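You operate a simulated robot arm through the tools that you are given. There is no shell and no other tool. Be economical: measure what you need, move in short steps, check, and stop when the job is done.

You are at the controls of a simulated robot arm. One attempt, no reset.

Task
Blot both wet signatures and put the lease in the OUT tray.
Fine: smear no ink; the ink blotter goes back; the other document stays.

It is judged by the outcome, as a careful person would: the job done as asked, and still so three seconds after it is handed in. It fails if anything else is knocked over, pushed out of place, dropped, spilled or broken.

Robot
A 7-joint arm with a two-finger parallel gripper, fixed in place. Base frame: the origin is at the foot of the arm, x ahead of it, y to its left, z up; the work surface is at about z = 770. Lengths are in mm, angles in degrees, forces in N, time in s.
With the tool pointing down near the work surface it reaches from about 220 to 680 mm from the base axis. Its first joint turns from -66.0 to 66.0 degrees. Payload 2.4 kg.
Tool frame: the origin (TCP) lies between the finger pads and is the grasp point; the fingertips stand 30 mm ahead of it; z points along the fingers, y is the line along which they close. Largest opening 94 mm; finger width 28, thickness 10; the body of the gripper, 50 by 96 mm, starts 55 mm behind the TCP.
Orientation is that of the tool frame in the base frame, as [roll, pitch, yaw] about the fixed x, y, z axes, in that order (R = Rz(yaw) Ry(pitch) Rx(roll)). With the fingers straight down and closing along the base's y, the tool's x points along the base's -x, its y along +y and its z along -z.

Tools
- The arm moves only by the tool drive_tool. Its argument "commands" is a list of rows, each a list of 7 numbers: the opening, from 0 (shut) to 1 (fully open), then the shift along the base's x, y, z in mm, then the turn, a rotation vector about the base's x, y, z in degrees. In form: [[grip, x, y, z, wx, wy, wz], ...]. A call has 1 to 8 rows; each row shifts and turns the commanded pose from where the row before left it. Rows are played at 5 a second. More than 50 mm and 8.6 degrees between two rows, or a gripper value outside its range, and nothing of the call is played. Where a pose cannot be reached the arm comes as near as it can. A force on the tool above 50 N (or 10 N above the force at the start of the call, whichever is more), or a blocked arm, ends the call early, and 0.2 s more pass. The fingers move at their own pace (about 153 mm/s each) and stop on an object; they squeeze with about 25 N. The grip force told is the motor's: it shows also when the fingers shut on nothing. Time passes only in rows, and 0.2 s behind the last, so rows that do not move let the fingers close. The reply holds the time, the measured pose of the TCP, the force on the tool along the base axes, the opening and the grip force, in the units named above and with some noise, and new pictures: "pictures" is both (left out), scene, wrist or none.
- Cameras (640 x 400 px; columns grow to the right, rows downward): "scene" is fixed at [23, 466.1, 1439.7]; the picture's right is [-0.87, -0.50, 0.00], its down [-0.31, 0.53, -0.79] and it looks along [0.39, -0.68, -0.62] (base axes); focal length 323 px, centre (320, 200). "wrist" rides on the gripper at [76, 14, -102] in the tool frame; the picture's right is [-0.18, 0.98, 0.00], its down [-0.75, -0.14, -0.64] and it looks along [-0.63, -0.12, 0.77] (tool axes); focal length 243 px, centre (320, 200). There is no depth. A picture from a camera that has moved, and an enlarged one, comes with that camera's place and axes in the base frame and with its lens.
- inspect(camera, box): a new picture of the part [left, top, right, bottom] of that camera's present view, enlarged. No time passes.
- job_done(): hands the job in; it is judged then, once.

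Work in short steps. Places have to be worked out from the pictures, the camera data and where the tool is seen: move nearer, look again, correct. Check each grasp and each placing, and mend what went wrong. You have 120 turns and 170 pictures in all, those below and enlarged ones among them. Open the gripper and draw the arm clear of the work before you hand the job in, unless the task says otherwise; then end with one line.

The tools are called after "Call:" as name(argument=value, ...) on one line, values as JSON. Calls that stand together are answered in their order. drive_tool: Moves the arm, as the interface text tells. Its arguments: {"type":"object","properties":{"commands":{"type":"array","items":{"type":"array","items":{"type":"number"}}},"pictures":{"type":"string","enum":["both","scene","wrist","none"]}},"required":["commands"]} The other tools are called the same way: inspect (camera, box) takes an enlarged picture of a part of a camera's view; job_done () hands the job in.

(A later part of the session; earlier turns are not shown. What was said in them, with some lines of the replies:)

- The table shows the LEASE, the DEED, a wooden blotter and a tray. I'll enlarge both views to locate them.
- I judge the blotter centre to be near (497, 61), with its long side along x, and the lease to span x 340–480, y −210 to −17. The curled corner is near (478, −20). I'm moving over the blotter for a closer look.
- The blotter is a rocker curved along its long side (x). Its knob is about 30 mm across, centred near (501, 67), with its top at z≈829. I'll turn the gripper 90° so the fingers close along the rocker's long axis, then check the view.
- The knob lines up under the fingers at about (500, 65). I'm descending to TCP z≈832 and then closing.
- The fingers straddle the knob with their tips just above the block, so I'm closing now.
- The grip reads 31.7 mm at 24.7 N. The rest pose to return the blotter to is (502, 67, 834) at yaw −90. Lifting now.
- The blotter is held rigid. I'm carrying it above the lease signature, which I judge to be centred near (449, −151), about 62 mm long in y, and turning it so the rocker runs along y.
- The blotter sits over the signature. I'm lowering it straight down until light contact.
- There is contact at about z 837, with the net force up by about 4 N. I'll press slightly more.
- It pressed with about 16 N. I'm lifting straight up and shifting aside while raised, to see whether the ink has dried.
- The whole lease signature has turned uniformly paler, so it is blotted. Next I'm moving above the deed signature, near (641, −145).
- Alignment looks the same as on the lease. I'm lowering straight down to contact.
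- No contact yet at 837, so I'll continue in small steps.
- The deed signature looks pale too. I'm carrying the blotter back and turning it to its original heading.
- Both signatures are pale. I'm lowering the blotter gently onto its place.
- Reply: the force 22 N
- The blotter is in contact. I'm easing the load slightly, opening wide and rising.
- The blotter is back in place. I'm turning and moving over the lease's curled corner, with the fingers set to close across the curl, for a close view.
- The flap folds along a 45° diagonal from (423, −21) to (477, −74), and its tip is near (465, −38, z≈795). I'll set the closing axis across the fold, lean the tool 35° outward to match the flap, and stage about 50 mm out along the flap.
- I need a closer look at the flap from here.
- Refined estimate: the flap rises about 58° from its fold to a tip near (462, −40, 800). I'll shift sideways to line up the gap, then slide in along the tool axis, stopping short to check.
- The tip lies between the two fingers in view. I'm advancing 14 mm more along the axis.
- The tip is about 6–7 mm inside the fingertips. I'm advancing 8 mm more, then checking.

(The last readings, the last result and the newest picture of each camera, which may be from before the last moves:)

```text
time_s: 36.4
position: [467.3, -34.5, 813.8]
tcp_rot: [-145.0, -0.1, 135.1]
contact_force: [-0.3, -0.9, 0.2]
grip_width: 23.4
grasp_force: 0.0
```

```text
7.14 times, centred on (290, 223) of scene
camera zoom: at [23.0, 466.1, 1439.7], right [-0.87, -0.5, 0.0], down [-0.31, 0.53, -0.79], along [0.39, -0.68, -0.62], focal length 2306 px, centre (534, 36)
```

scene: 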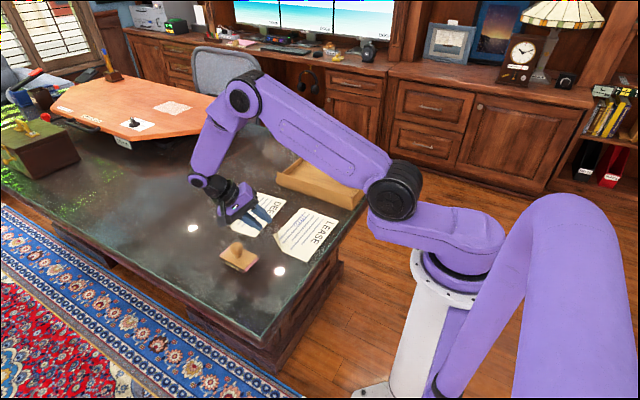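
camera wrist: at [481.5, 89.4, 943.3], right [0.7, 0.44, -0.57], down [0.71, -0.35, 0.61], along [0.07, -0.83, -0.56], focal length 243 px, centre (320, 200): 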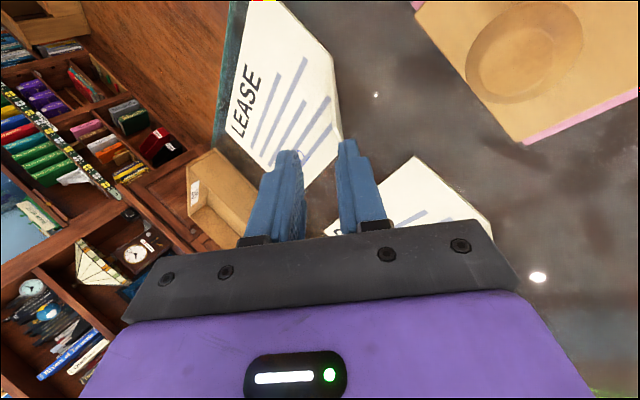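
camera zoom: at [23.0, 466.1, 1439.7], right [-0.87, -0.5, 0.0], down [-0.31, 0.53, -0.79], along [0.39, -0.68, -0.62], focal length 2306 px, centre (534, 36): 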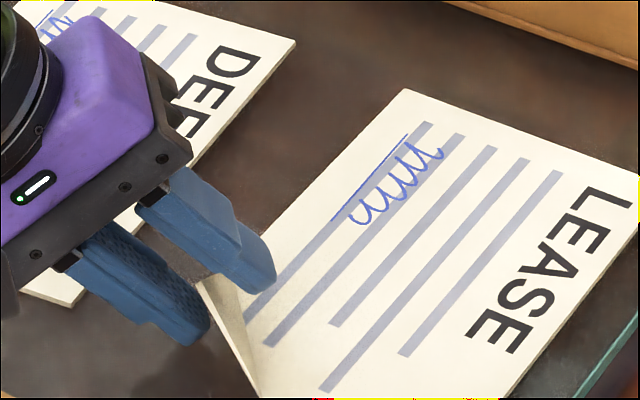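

The flap sits between the fingers, so I'm closing on it.

Call:
drive_tool(commands=[[0.12, 0, 0, 0, 0, 0, 0], [0.0, 0, 0, 0, 0, 0, 0], [0.0, 0, 0, 0, 0, 0, 0], [0.0, 0, 0, 0, 0, 0, 0]], pictures="none")

Call:
inspect(camera="wrist", box=[230, 60, 410, 180])

Call:
inspect(camera="scene", box=[250, 195, 330, 251])

```text
time_s: 37.4
position: [467.8, -34.5, 813.3]
tcp_rot: [-145.0, 0.0, 135.1]
contact_force: [0.4, -0.5, -0.3]
grip_width: 0.9
grasp_force: 24.8
```

```text
3.33 times, centred on (320, 120) of wrist
camera zoom: at [463.4, 67.9, 887.5], right [0.7, 0.44, -0.56], down [0.71, -0.35, 0.61], along [0.07, -0.83, -0.56], focal length 809 px, centre (320, 467)
```

zoom: 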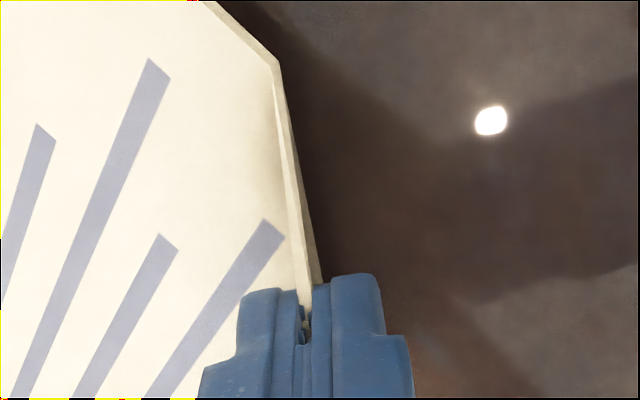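

```text
7.14 times, centred on (290, 223) of scene
camera zoom: at [23.0, 466.1, 1439.7], right [-0.87, -0.5, 0.0], down [-0.31, 0.53, -0.79], along [0.39, -0.68, -0.62], focal length 2306 px, centre (534, 36)
```

zoom: 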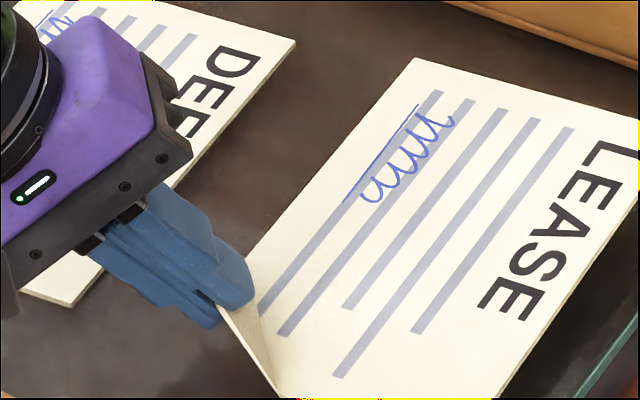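

The flap is pinched, with a width of 0.9 mm and the paper shifted slightly with it. I'm lifting a little to test the hold.

Call:
drive_tool(commands=[[0.0, 0, 0, 10, 0, 0, 0], [0.0, 0, 0, 15, 0, 0, 0], [0.0, 0, 0, 25, 0, 0, 0], [0.0, 0, 0, 0, 0, 0, 0]], pictures="both")

Call:
inspect(camera="scene", box=[200, 135, 380, 271])

```text
time_s: 38.4
position: [468.6, -34.0, 863.3]
tcp_rot: [-145.0, -0.1, 135.0]
contact_force: [0.4, -0.4, -0.6]
grip_width: 0.8
grasp_force: 24.9
camera wrist: at [463.1, 68.1, 938.1], right [0.7, 0.44, -0.56], down [0.71, -0.35, 0.61], along [0.07, -0.82, -0.56], focal length 243 px, centre (320, 200)
```

scene: 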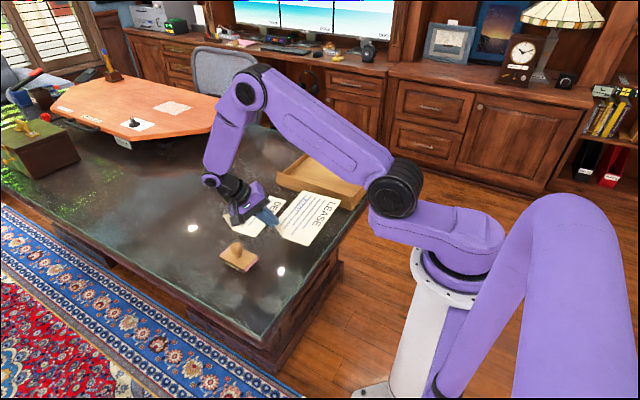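
wrist: 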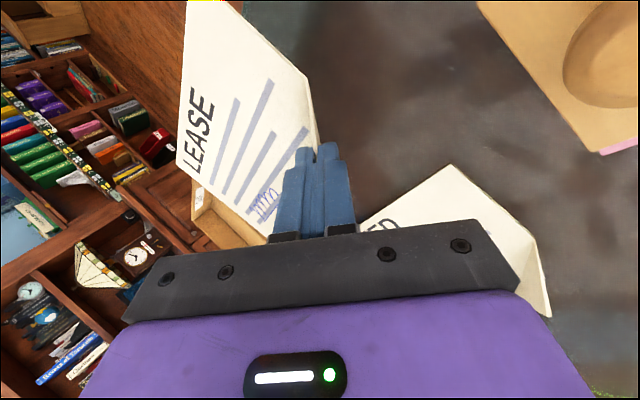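

```text
2.94 times, centred on (290, 203) of scene
camera zoom: at [23.0, 466.1, 1439.7], right [-0.87, -0.5, 0.0], down [-0.31, 0.53, -0.79], along [0.39, -0.68, -0.62], focal length 949 px, centre (408, 191)
```

zoom: 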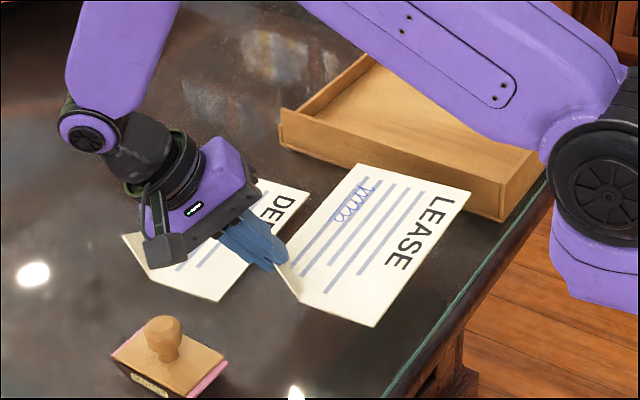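

The lease lifts rigidly and nearly level. The tray spans about x 328–618 and y −268 to −502, with walls up to z≈825. I'm raising the lease well above the walls and carrying it over the tray.

Call:
drive_tool(commands=[[0.0, 0, 0, 30, 0, 0, 0], [0.0, 0, 0, 35, 0, 0, 0], [0.0, 5, -30, 0, 0, 0, 0], [0.0, 8, -38, 0, 0, 0, 0], [0.0, 8, -38, 0, 0, 0, 0], [0.0, 8, -38, 0, 0, 0, 0], [0.0, 8, -38, 0, 0, 0, 0], [0.0, 0, 0, 0, 0, 0, 0]], pictures="scene")

```text
time_s: 40.2
position: [506.6, -216.8, 929.1]
tcp_rot: [-145.0, -0.2, 135.1]
contact_force: [-0.5, 0.7, -0.5]
grip_width: 0.9
grasp_force: 25.3
```

scene: 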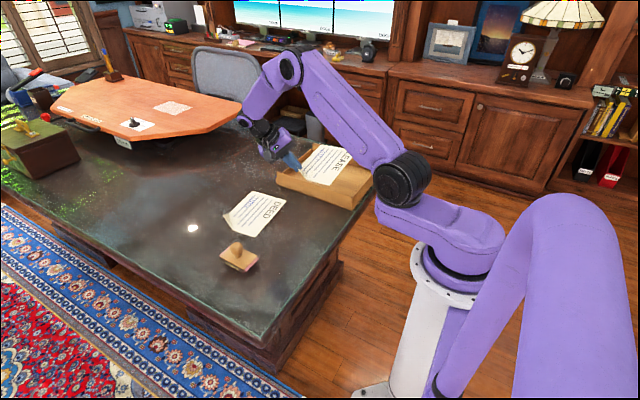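

It is still held. I'm continuing in −y until the sheet is over the middle of the tray.

Call:
drive_tool(commands=[[0.0, 5, -30, 0, 0, 0, 0], [0.0, 5, -30, 0, 0, 0, 0], [0.0, 2, -26, 0, 0, 0, 0], [0.0, 0, 0, 0, 0, 0, 0]], pictures="both")

Call:
inspect(camera="scene", box=[220, 115, 400, 235])

```text
time_s: 41.2
position: [516.7, -301.2, 929.1]
tcp_rot: [-145.0, -0.1, 135.1]
contact_force: [-0.3, 0.4, 0.5]
grip_width: 1.0
grasp_force: 25.1
camera wrist: at [512.3, -199.4, 1003.8], right [0.7, 0.44, -0.56], down [0.71, -0.35, 0.61], along [0.07, -0.83, -0.56], focal length 243 px, centre (320, 200)
```

scene: 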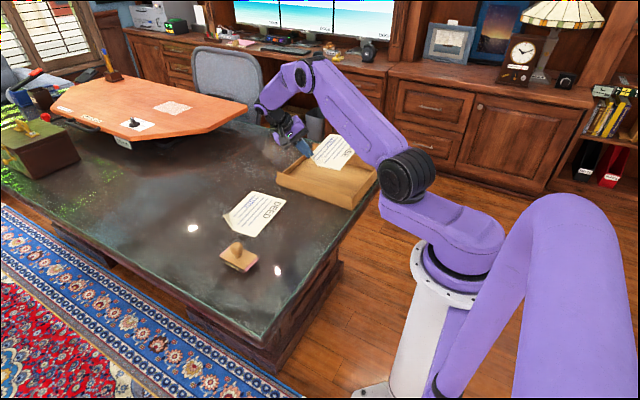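
wrist: 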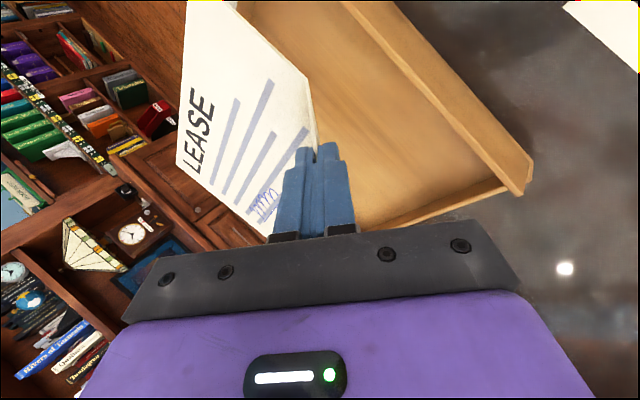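

```text
3.33 times, centred on (310, 175) of scene
camera zoom: at [23.0, 466.1, 1439.7], right [-0.87, -0.5, 0.0], down [-0.31, 0.53, -0.79], along [0.39, -0.68, -0.62], focal length 1076 px, centre (353, 283)
```

zoom: 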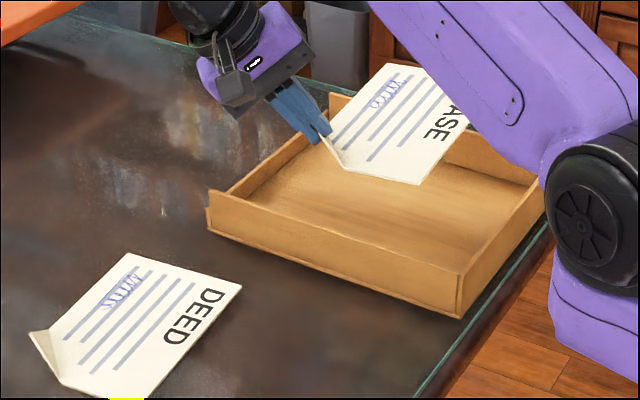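

The sheet lies within the tray footprint, leaving about 11 mm at the near wall and 20 mm at the far wall. I'm shifting 5 mm further in and lowering partway.

Call:
drive_tool(commands=[[0.0, 0, -5, -15, 0, 0, 0], [0.0, 0, 0, -20, 0, 0, 0], [0.0, 0, 0, -15, 0, 0, 0], [0.0, 0, 0, 0, 0, 0, 0]], pictures="wrist")

Call:
inspect(camera="scene", box=[260, 125, 400, 218])

```text
time_s: 42.2
position: [516.4, -308.0, 879.1]
tcp_rot: [-145.0, 0.0, 135.1]
contact_force: [0.0, 0.1, 0.3]
grip_width: 0.7
grasp_force: 24.9
camera wrist: at [511.9, -205.3, 952.9], right [0.7, 0.44, -0.56], down [0.71, -0.35, 0.61], along [0.07, -0.83, -0.56], focal length 243 px, centre (320, 200)
```

wrist: 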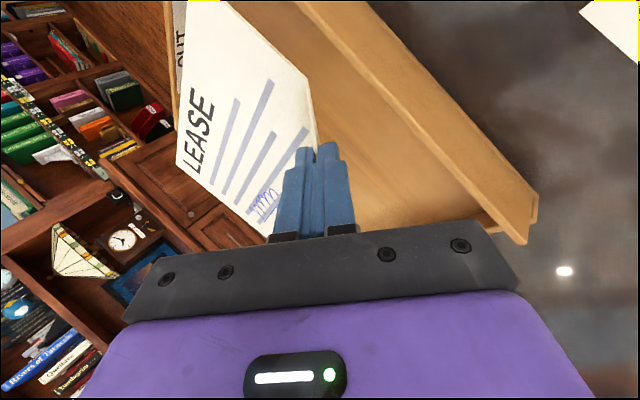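

```text
4.30 times, centred on (330, 172) of scene
camera zoom: at [23.0, 466.1, 1439.7], right [-0.87, -0.5, 0.0], down [-0.31, 0.53, -0.79], along [0.39, -0.68, -0.62], focal length 1388 px, centre (277, 323)
```

zoom: 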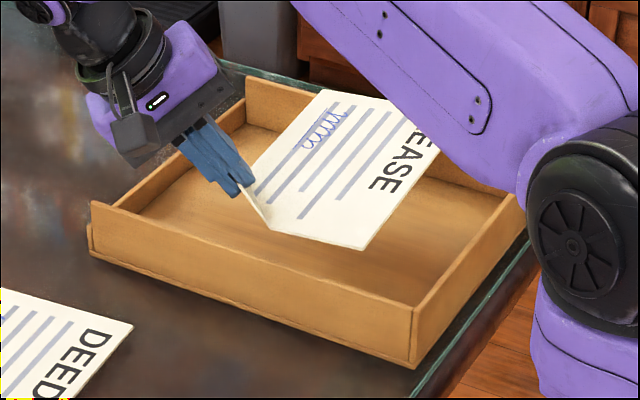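

The sheet still fits inside the walls. I'm lowering another 35 mm and checking the clearance of the gripper body over the near wall.

Call:
drive_tool(commands=[[0.0, 0, 0, -15, 0, 0, 0], [0.0, 0, 0, -20, 0, 0, 0], [0.0, 0, 0, 0, 0, 0, 0]], pictures="wrist")

Call:
inspect(camera="scene", box=[260, 125, 400, 218])

```text
time_s: 43.0
position: [516.8, -308.2, 843.3]
tcp_rot: [-145.0, 0.0, 135.1]
contact_force: [-0.3, -0.3, 0.4]
grip_width: 0.8
grasp_force: 25.0
camera wrist: at [512.2, -205.4, 918.2], right [0.7, 0.44, -0.56], down [0.71, -0.35, 0.61], along [0.07, -0.83, -0.56], focal length 243 px, centre (320, 200)
```

wrist: 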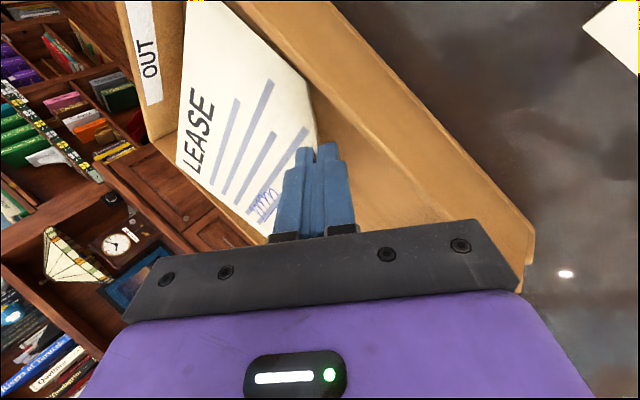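

```text
4.30 times, centred on (330, 172) of scene
camera zoom: at [23.0, 466.1, 1439.7], right [-0.87, -0.5, 0.0], down [-0.31, 0.53, -0.79], along [0.39, -0.68, -0.62], focal length 1388 px, centre (277, 323)
```

zoom: 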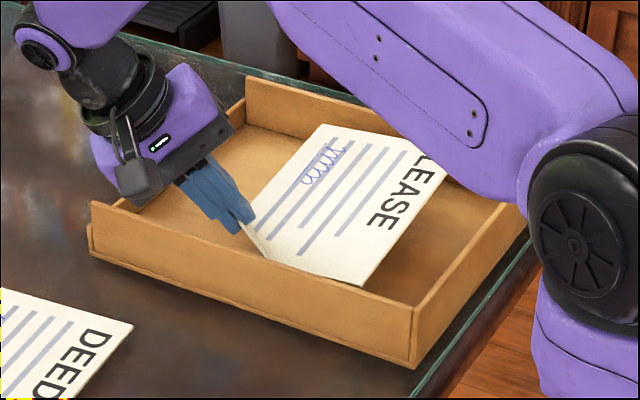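

The tray is labelled OUT and the body still clears the wall. I'm lowering gently until the sheet touches the floor.

Call:
drive_tool(commands=[[0.0, 0, 0, -8, 0, 0, 0], [0.0, 0, 0, -6, 0, 0, 0], [0.0, 0, 0, 0, 0, 0, 0]], pictures="none")

Call:
drive_tool(commands=[[0.0, 0, 0, -3, 0, 0, 0], [0.0, 0, 0, 0, 0, 0, 0]], pictures="wrist")

Call:
inspect(camera="scene", box=[260, 125, 400, 218])

```text
time_s: 43.8
position: [517.0, -307.5, 829.4]
tcp_rot: [-145.0, 0.0, 135.0]
contact_force: [0.4, -1.6, 0.2]
grip_width: 1.3
grasp_force: 24.7
```

```text
time_s: 44.4
position: [518.0, -307.7, 826.3]
tcp_rot: [-144.9, -0.1, 135.0]
contact_force: [0.2, -0.4, -0.6]
grip_width: 0.7
grasp_force: 24.7
camera wrist: at [512.3, -205.2, 900.7], right [0.7, 0.44, -0.56], down [0.71, -0.35, 0.61], along [0.07, -0.82, -0.56], focal length 243 px, centre (320, 200)
```

wrist: 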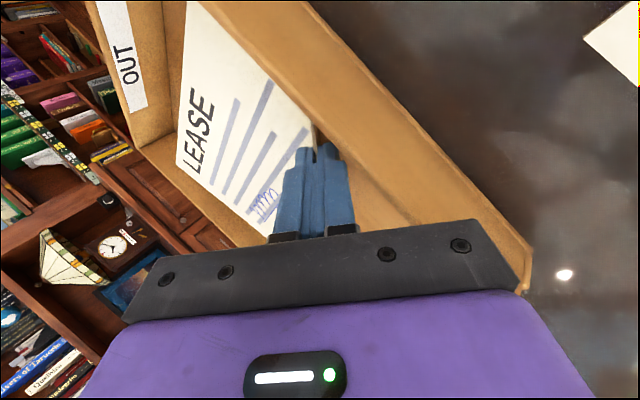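

```text
4.30 times, centred on (330, 172) of scene
camera zoom: at [23.0, 466.1, 1439.7], right [-0.87, -0.5, 0.0], down [-0.31, 0.53, -0.79], along [0.39, -0.68, -0.62], focal length 1388 px, centre (277, 323)
```

zoom: 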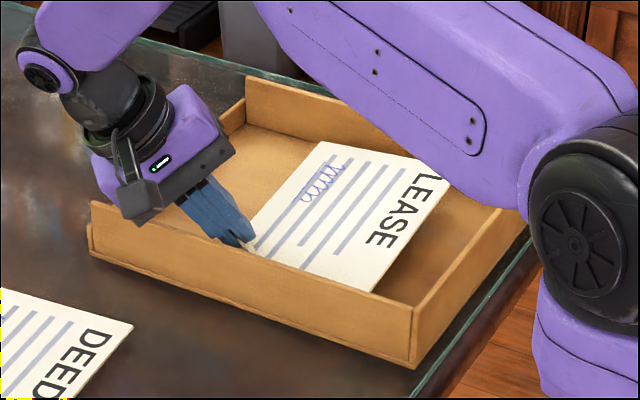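

Call:
drive_tool(commands=[[0.0, 0, 0, -2, 0, 0, 0], [0.0, 0, 0, -1.5, 0, 0, 0], [0.0, 0, 0, 0, 0, 0, 0]], pictures="none")

Call:
drive_tool(commands=[[0.0, 0, 0, -1.5, 0, 0, 0], [0.0, 0, 0, 0, 0, 0, 0]], pictures="none")

Call:
inspect(camera="scene", box=[270, 145, 360, 205])

```text
time_s: 45.2
position: [517.1, -307.2, 822.3]
tcp_rot: [-145.0, -0.1, 135.1]
contact_force: [-0.6, -0.4, 0.3]
grip_width: 0.9
grasp_force: 24.9
```

```text
time_s: 45.8
position: [517.1, -307.5, 820.5]
tcp_rot: [-145.0, -0.1, 135.1]
contact_force: [0.0, -0.5, -0.7]
grip_width: 0.8
grasp_force: 24.6
```

```text
6.67 times, centred on (315, 175) of scene
camera zoom: at [23.0, 466.1, 1439.7], right [-0.87, -0.5, 0.0], down [-0.31, 0.53, -0.79], along [0.39, -0.68, -0.62], focal length 2152 px, centre (353, 367)
```

zoom: 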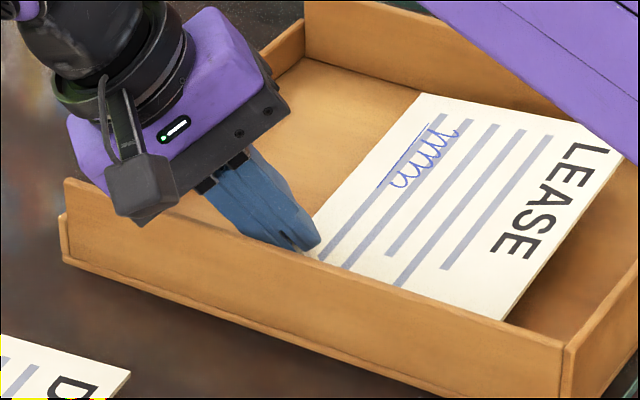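

The sheet is within a few millimetres of the floor. I'm releasing modestly and then withdrawing along the tool axis.

Call:
drive_tool(commands=[[0.06, 0, 0, 0, 0, 0, 0], [0.12, 0, 0, 0, 0, 0, 0], [0.2, 0, 0, 0, 0, 0, 0], [0.2, 0, 0, 0, 0, 0, 0]], pictures="wrist")

Call:
inspect(camera="scene", box=[270, 135, 390, 215])

```text
time_s: 46.8
position: [516.4, -307.2, 821.7]
tcp_rot: [-145.0, -0.1, 135.1]
contact_force: [0.2, -2.7, 1.8]
grip_width: 18.2
grasp_force: 0.1
camera wrist: at [512.1, -205.4, 895.7], right [0.7, 0.44, -0.56], down [0.71, -0.35, 0.61], along [0.07, -0.83, -0.56], focal length 243 px, centre (320, 200)
```

wrist: 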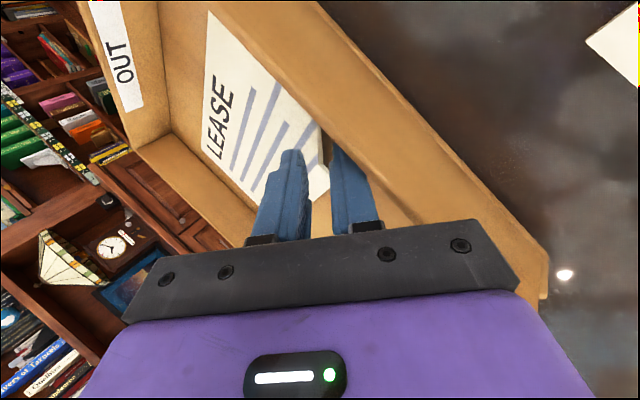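

```text
5.00 times, centred on (330, 175) of scene
camera zoom: at [23.0, 466.1, 1439.7], right [-0.87, -0.5, 0.0], down [-0.31, 0.53, -0.79], along [0.39, -0.68, -0.62], focal length 1614 px, centre (270, 325)
```

zoom: 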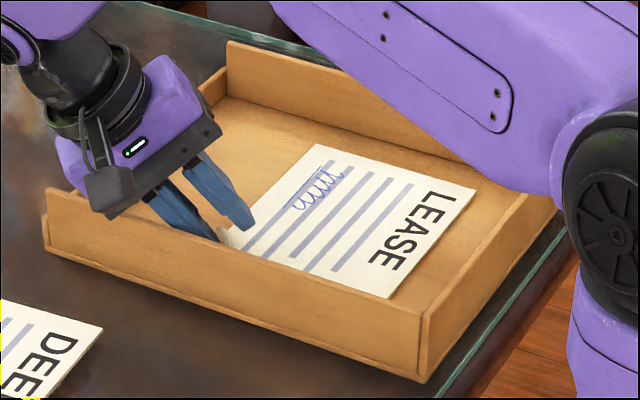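

The lease has settled flat in the tray. I'm narrowing slightly to keep off the near wall, then backing out along the tool axis.

Call:
drive_tool(commands=[[0.16, 0, 0, 0, 0, 0, 0], [0.16, 2.4, 2.4, 4.9, 0, 0, 0], [0.16, 4.1, 4.1, 8.2, 0, 0, 0], [0.16, 6.1, 6.1, 12.3, 0, 0, 0], [0.16, 8.1, 8.1, 16.4, 0, 0, 0], [0.16, 8.1, 8.1, 16.4, 0, 0, 0], [0.16, 0, 0, 30, 0, 0, 0], [0.16, 0, 0, 0, 0, 0, 0]], pictures="wrist")

Call:
inspect(camera="scene", box=[200, 125, 400, 275])

```text
time_s: 48.6
position: [546.2, -278.3, 910.4]
tcp_rot: [-145.0, -0.2, 135.2]
contact_force: [-0.8, 0.4, 0.1]
grip_width: 14.9
grasp_force: 0.1
camera wrist: at [542.0, -175.4, 984.0], right [0.7, 0.44, -0.56], down [0.71, -0.35, 0.61], along [0.07, -0.82, -0.56], focal length 243 px, centre (320, 200)
```

wrist: 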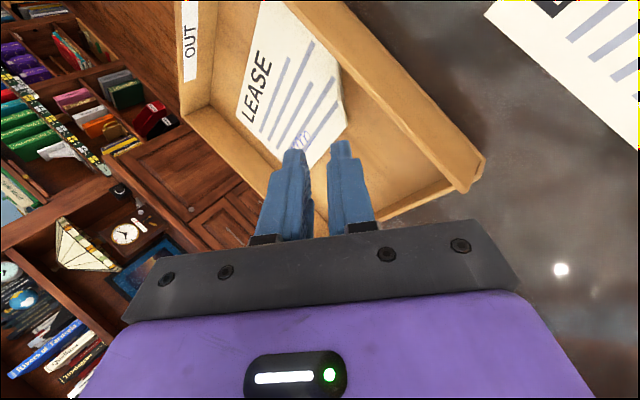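

```text
2.67 times, centred on (300, 200) of scene
camera zoom: at [23.0, 466.1, 1439.7], right [-0.87, -0.5, 0.0], down [-0.31, 0.53, -0.79], along [0.39, -0.68, -0.62], focal length 861 px, centre (373, 200)
```

zoom: 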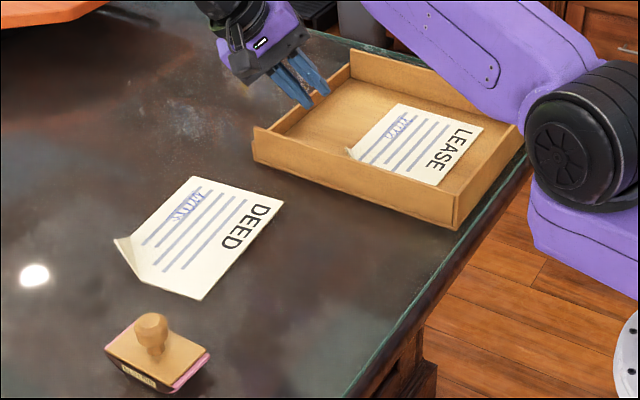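

The lease lies in the tray and everything else looks in place. I'm raising clear and comparing with the opening view, using the same crop.

Call:
drive_tool(commands=[[0.3, 0, 0, 45, 4.95, -4.95, 0], [0.5, 0, 10, 45, 4.95, -4.95, 0], [0.7, 0, 10, 40, 4.95, -4.95, 0], [0.9, 0, 0, 20, 4.95, -4.95, 0], [1, 0, 0, 0, 4.95, -4.95, 0], [1, 0, 0, 0, 0, 0, 0]], pictures="both")

Call:
inspect(camera="scene", box=[180, 120, 400, 290])

Call:
inspect(camera="scene", box=[210, 225, 300, 281])

```text
time_s: 50.0
position: [545.8, -258.9, 1060.0]
tcp_rot: [180.0, 0.0, 135.1]
contact_force: [0.2, -0.2, -0.4]
grip_width: 93.7
grasp_force: 0.1
camera wrist: at [501.4, -196.9, 1160.7], right [0.82, 0.57, 0.0], down [0.43, -0.63, 0.64], along [0.36, -0.53, -0.77], focal length 243 px, centre (320, 200)
```

scene: 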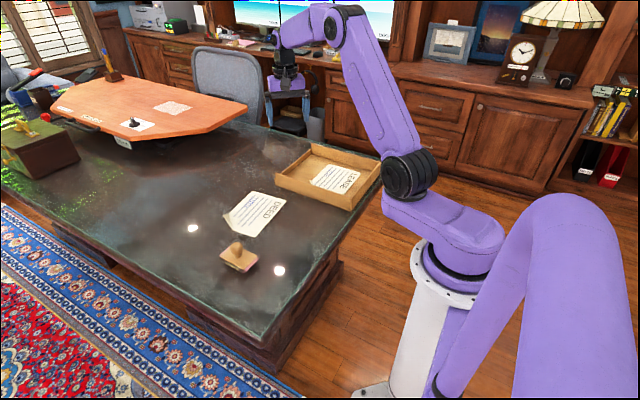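
wrist: 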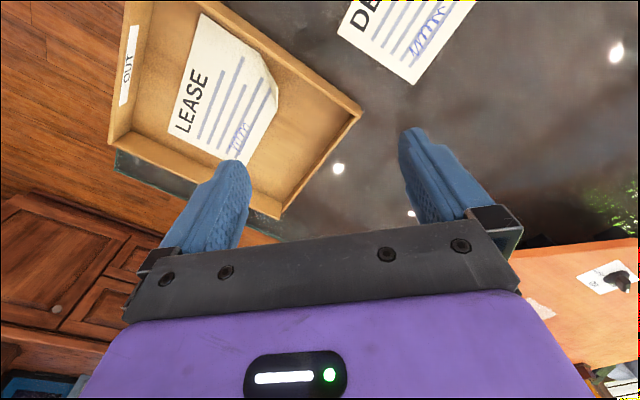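

```text
2.35 times, centred on (290, 205) of scene
camera zoom: at [23.0, 466.1, 1439.7], right [-0.87, -0.5, 0.0], down [-0.31, 0.53, -0.79], along [0.39, -0.68, -0.62], focal length 760 px, centre (391, 188)
```

zoom: 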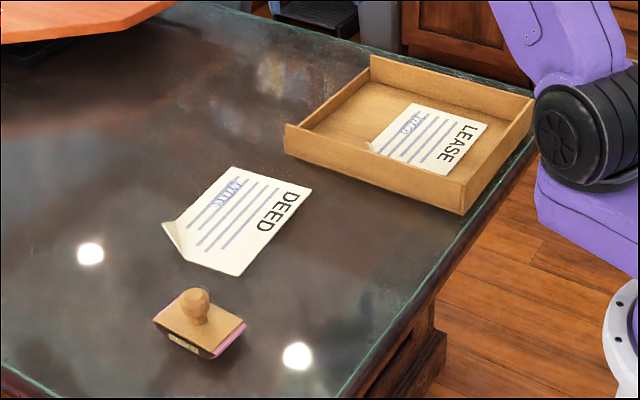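

```text
7.11 times, centred on (255, 253) of scene
camera zoom: at [23.0, 466.1, 1439.7], right [-0.87, -0.5, 0.0], down [-0.31, 0.53, -0.79], along [0.39, -0.68, -0.62], focal length 2295 px, centre (782, -177)
```

zoom: 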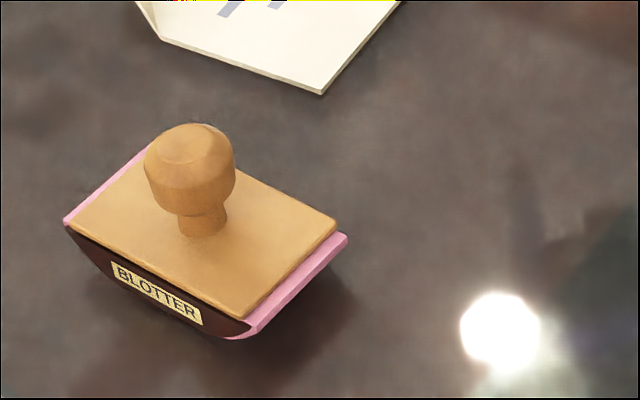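

The deed and blotter match the opening view, both signatures are pale and unsmeared, and the lease lies flat inside the OUT tray. The tray moved only about 5 mm when the fingers opened against its wall. A corrective push would risk more than it fixes, so I'm leaving it. The gripper is open and clear.

Call:
job_done()

```text
The job is handed in.
```

I blotted both signatures without smearing, put the lease flat in the OUT tray, set the blotter back in its place and left the deed where it was; the tray itself got nudged about 5 mm when the gripper opened.
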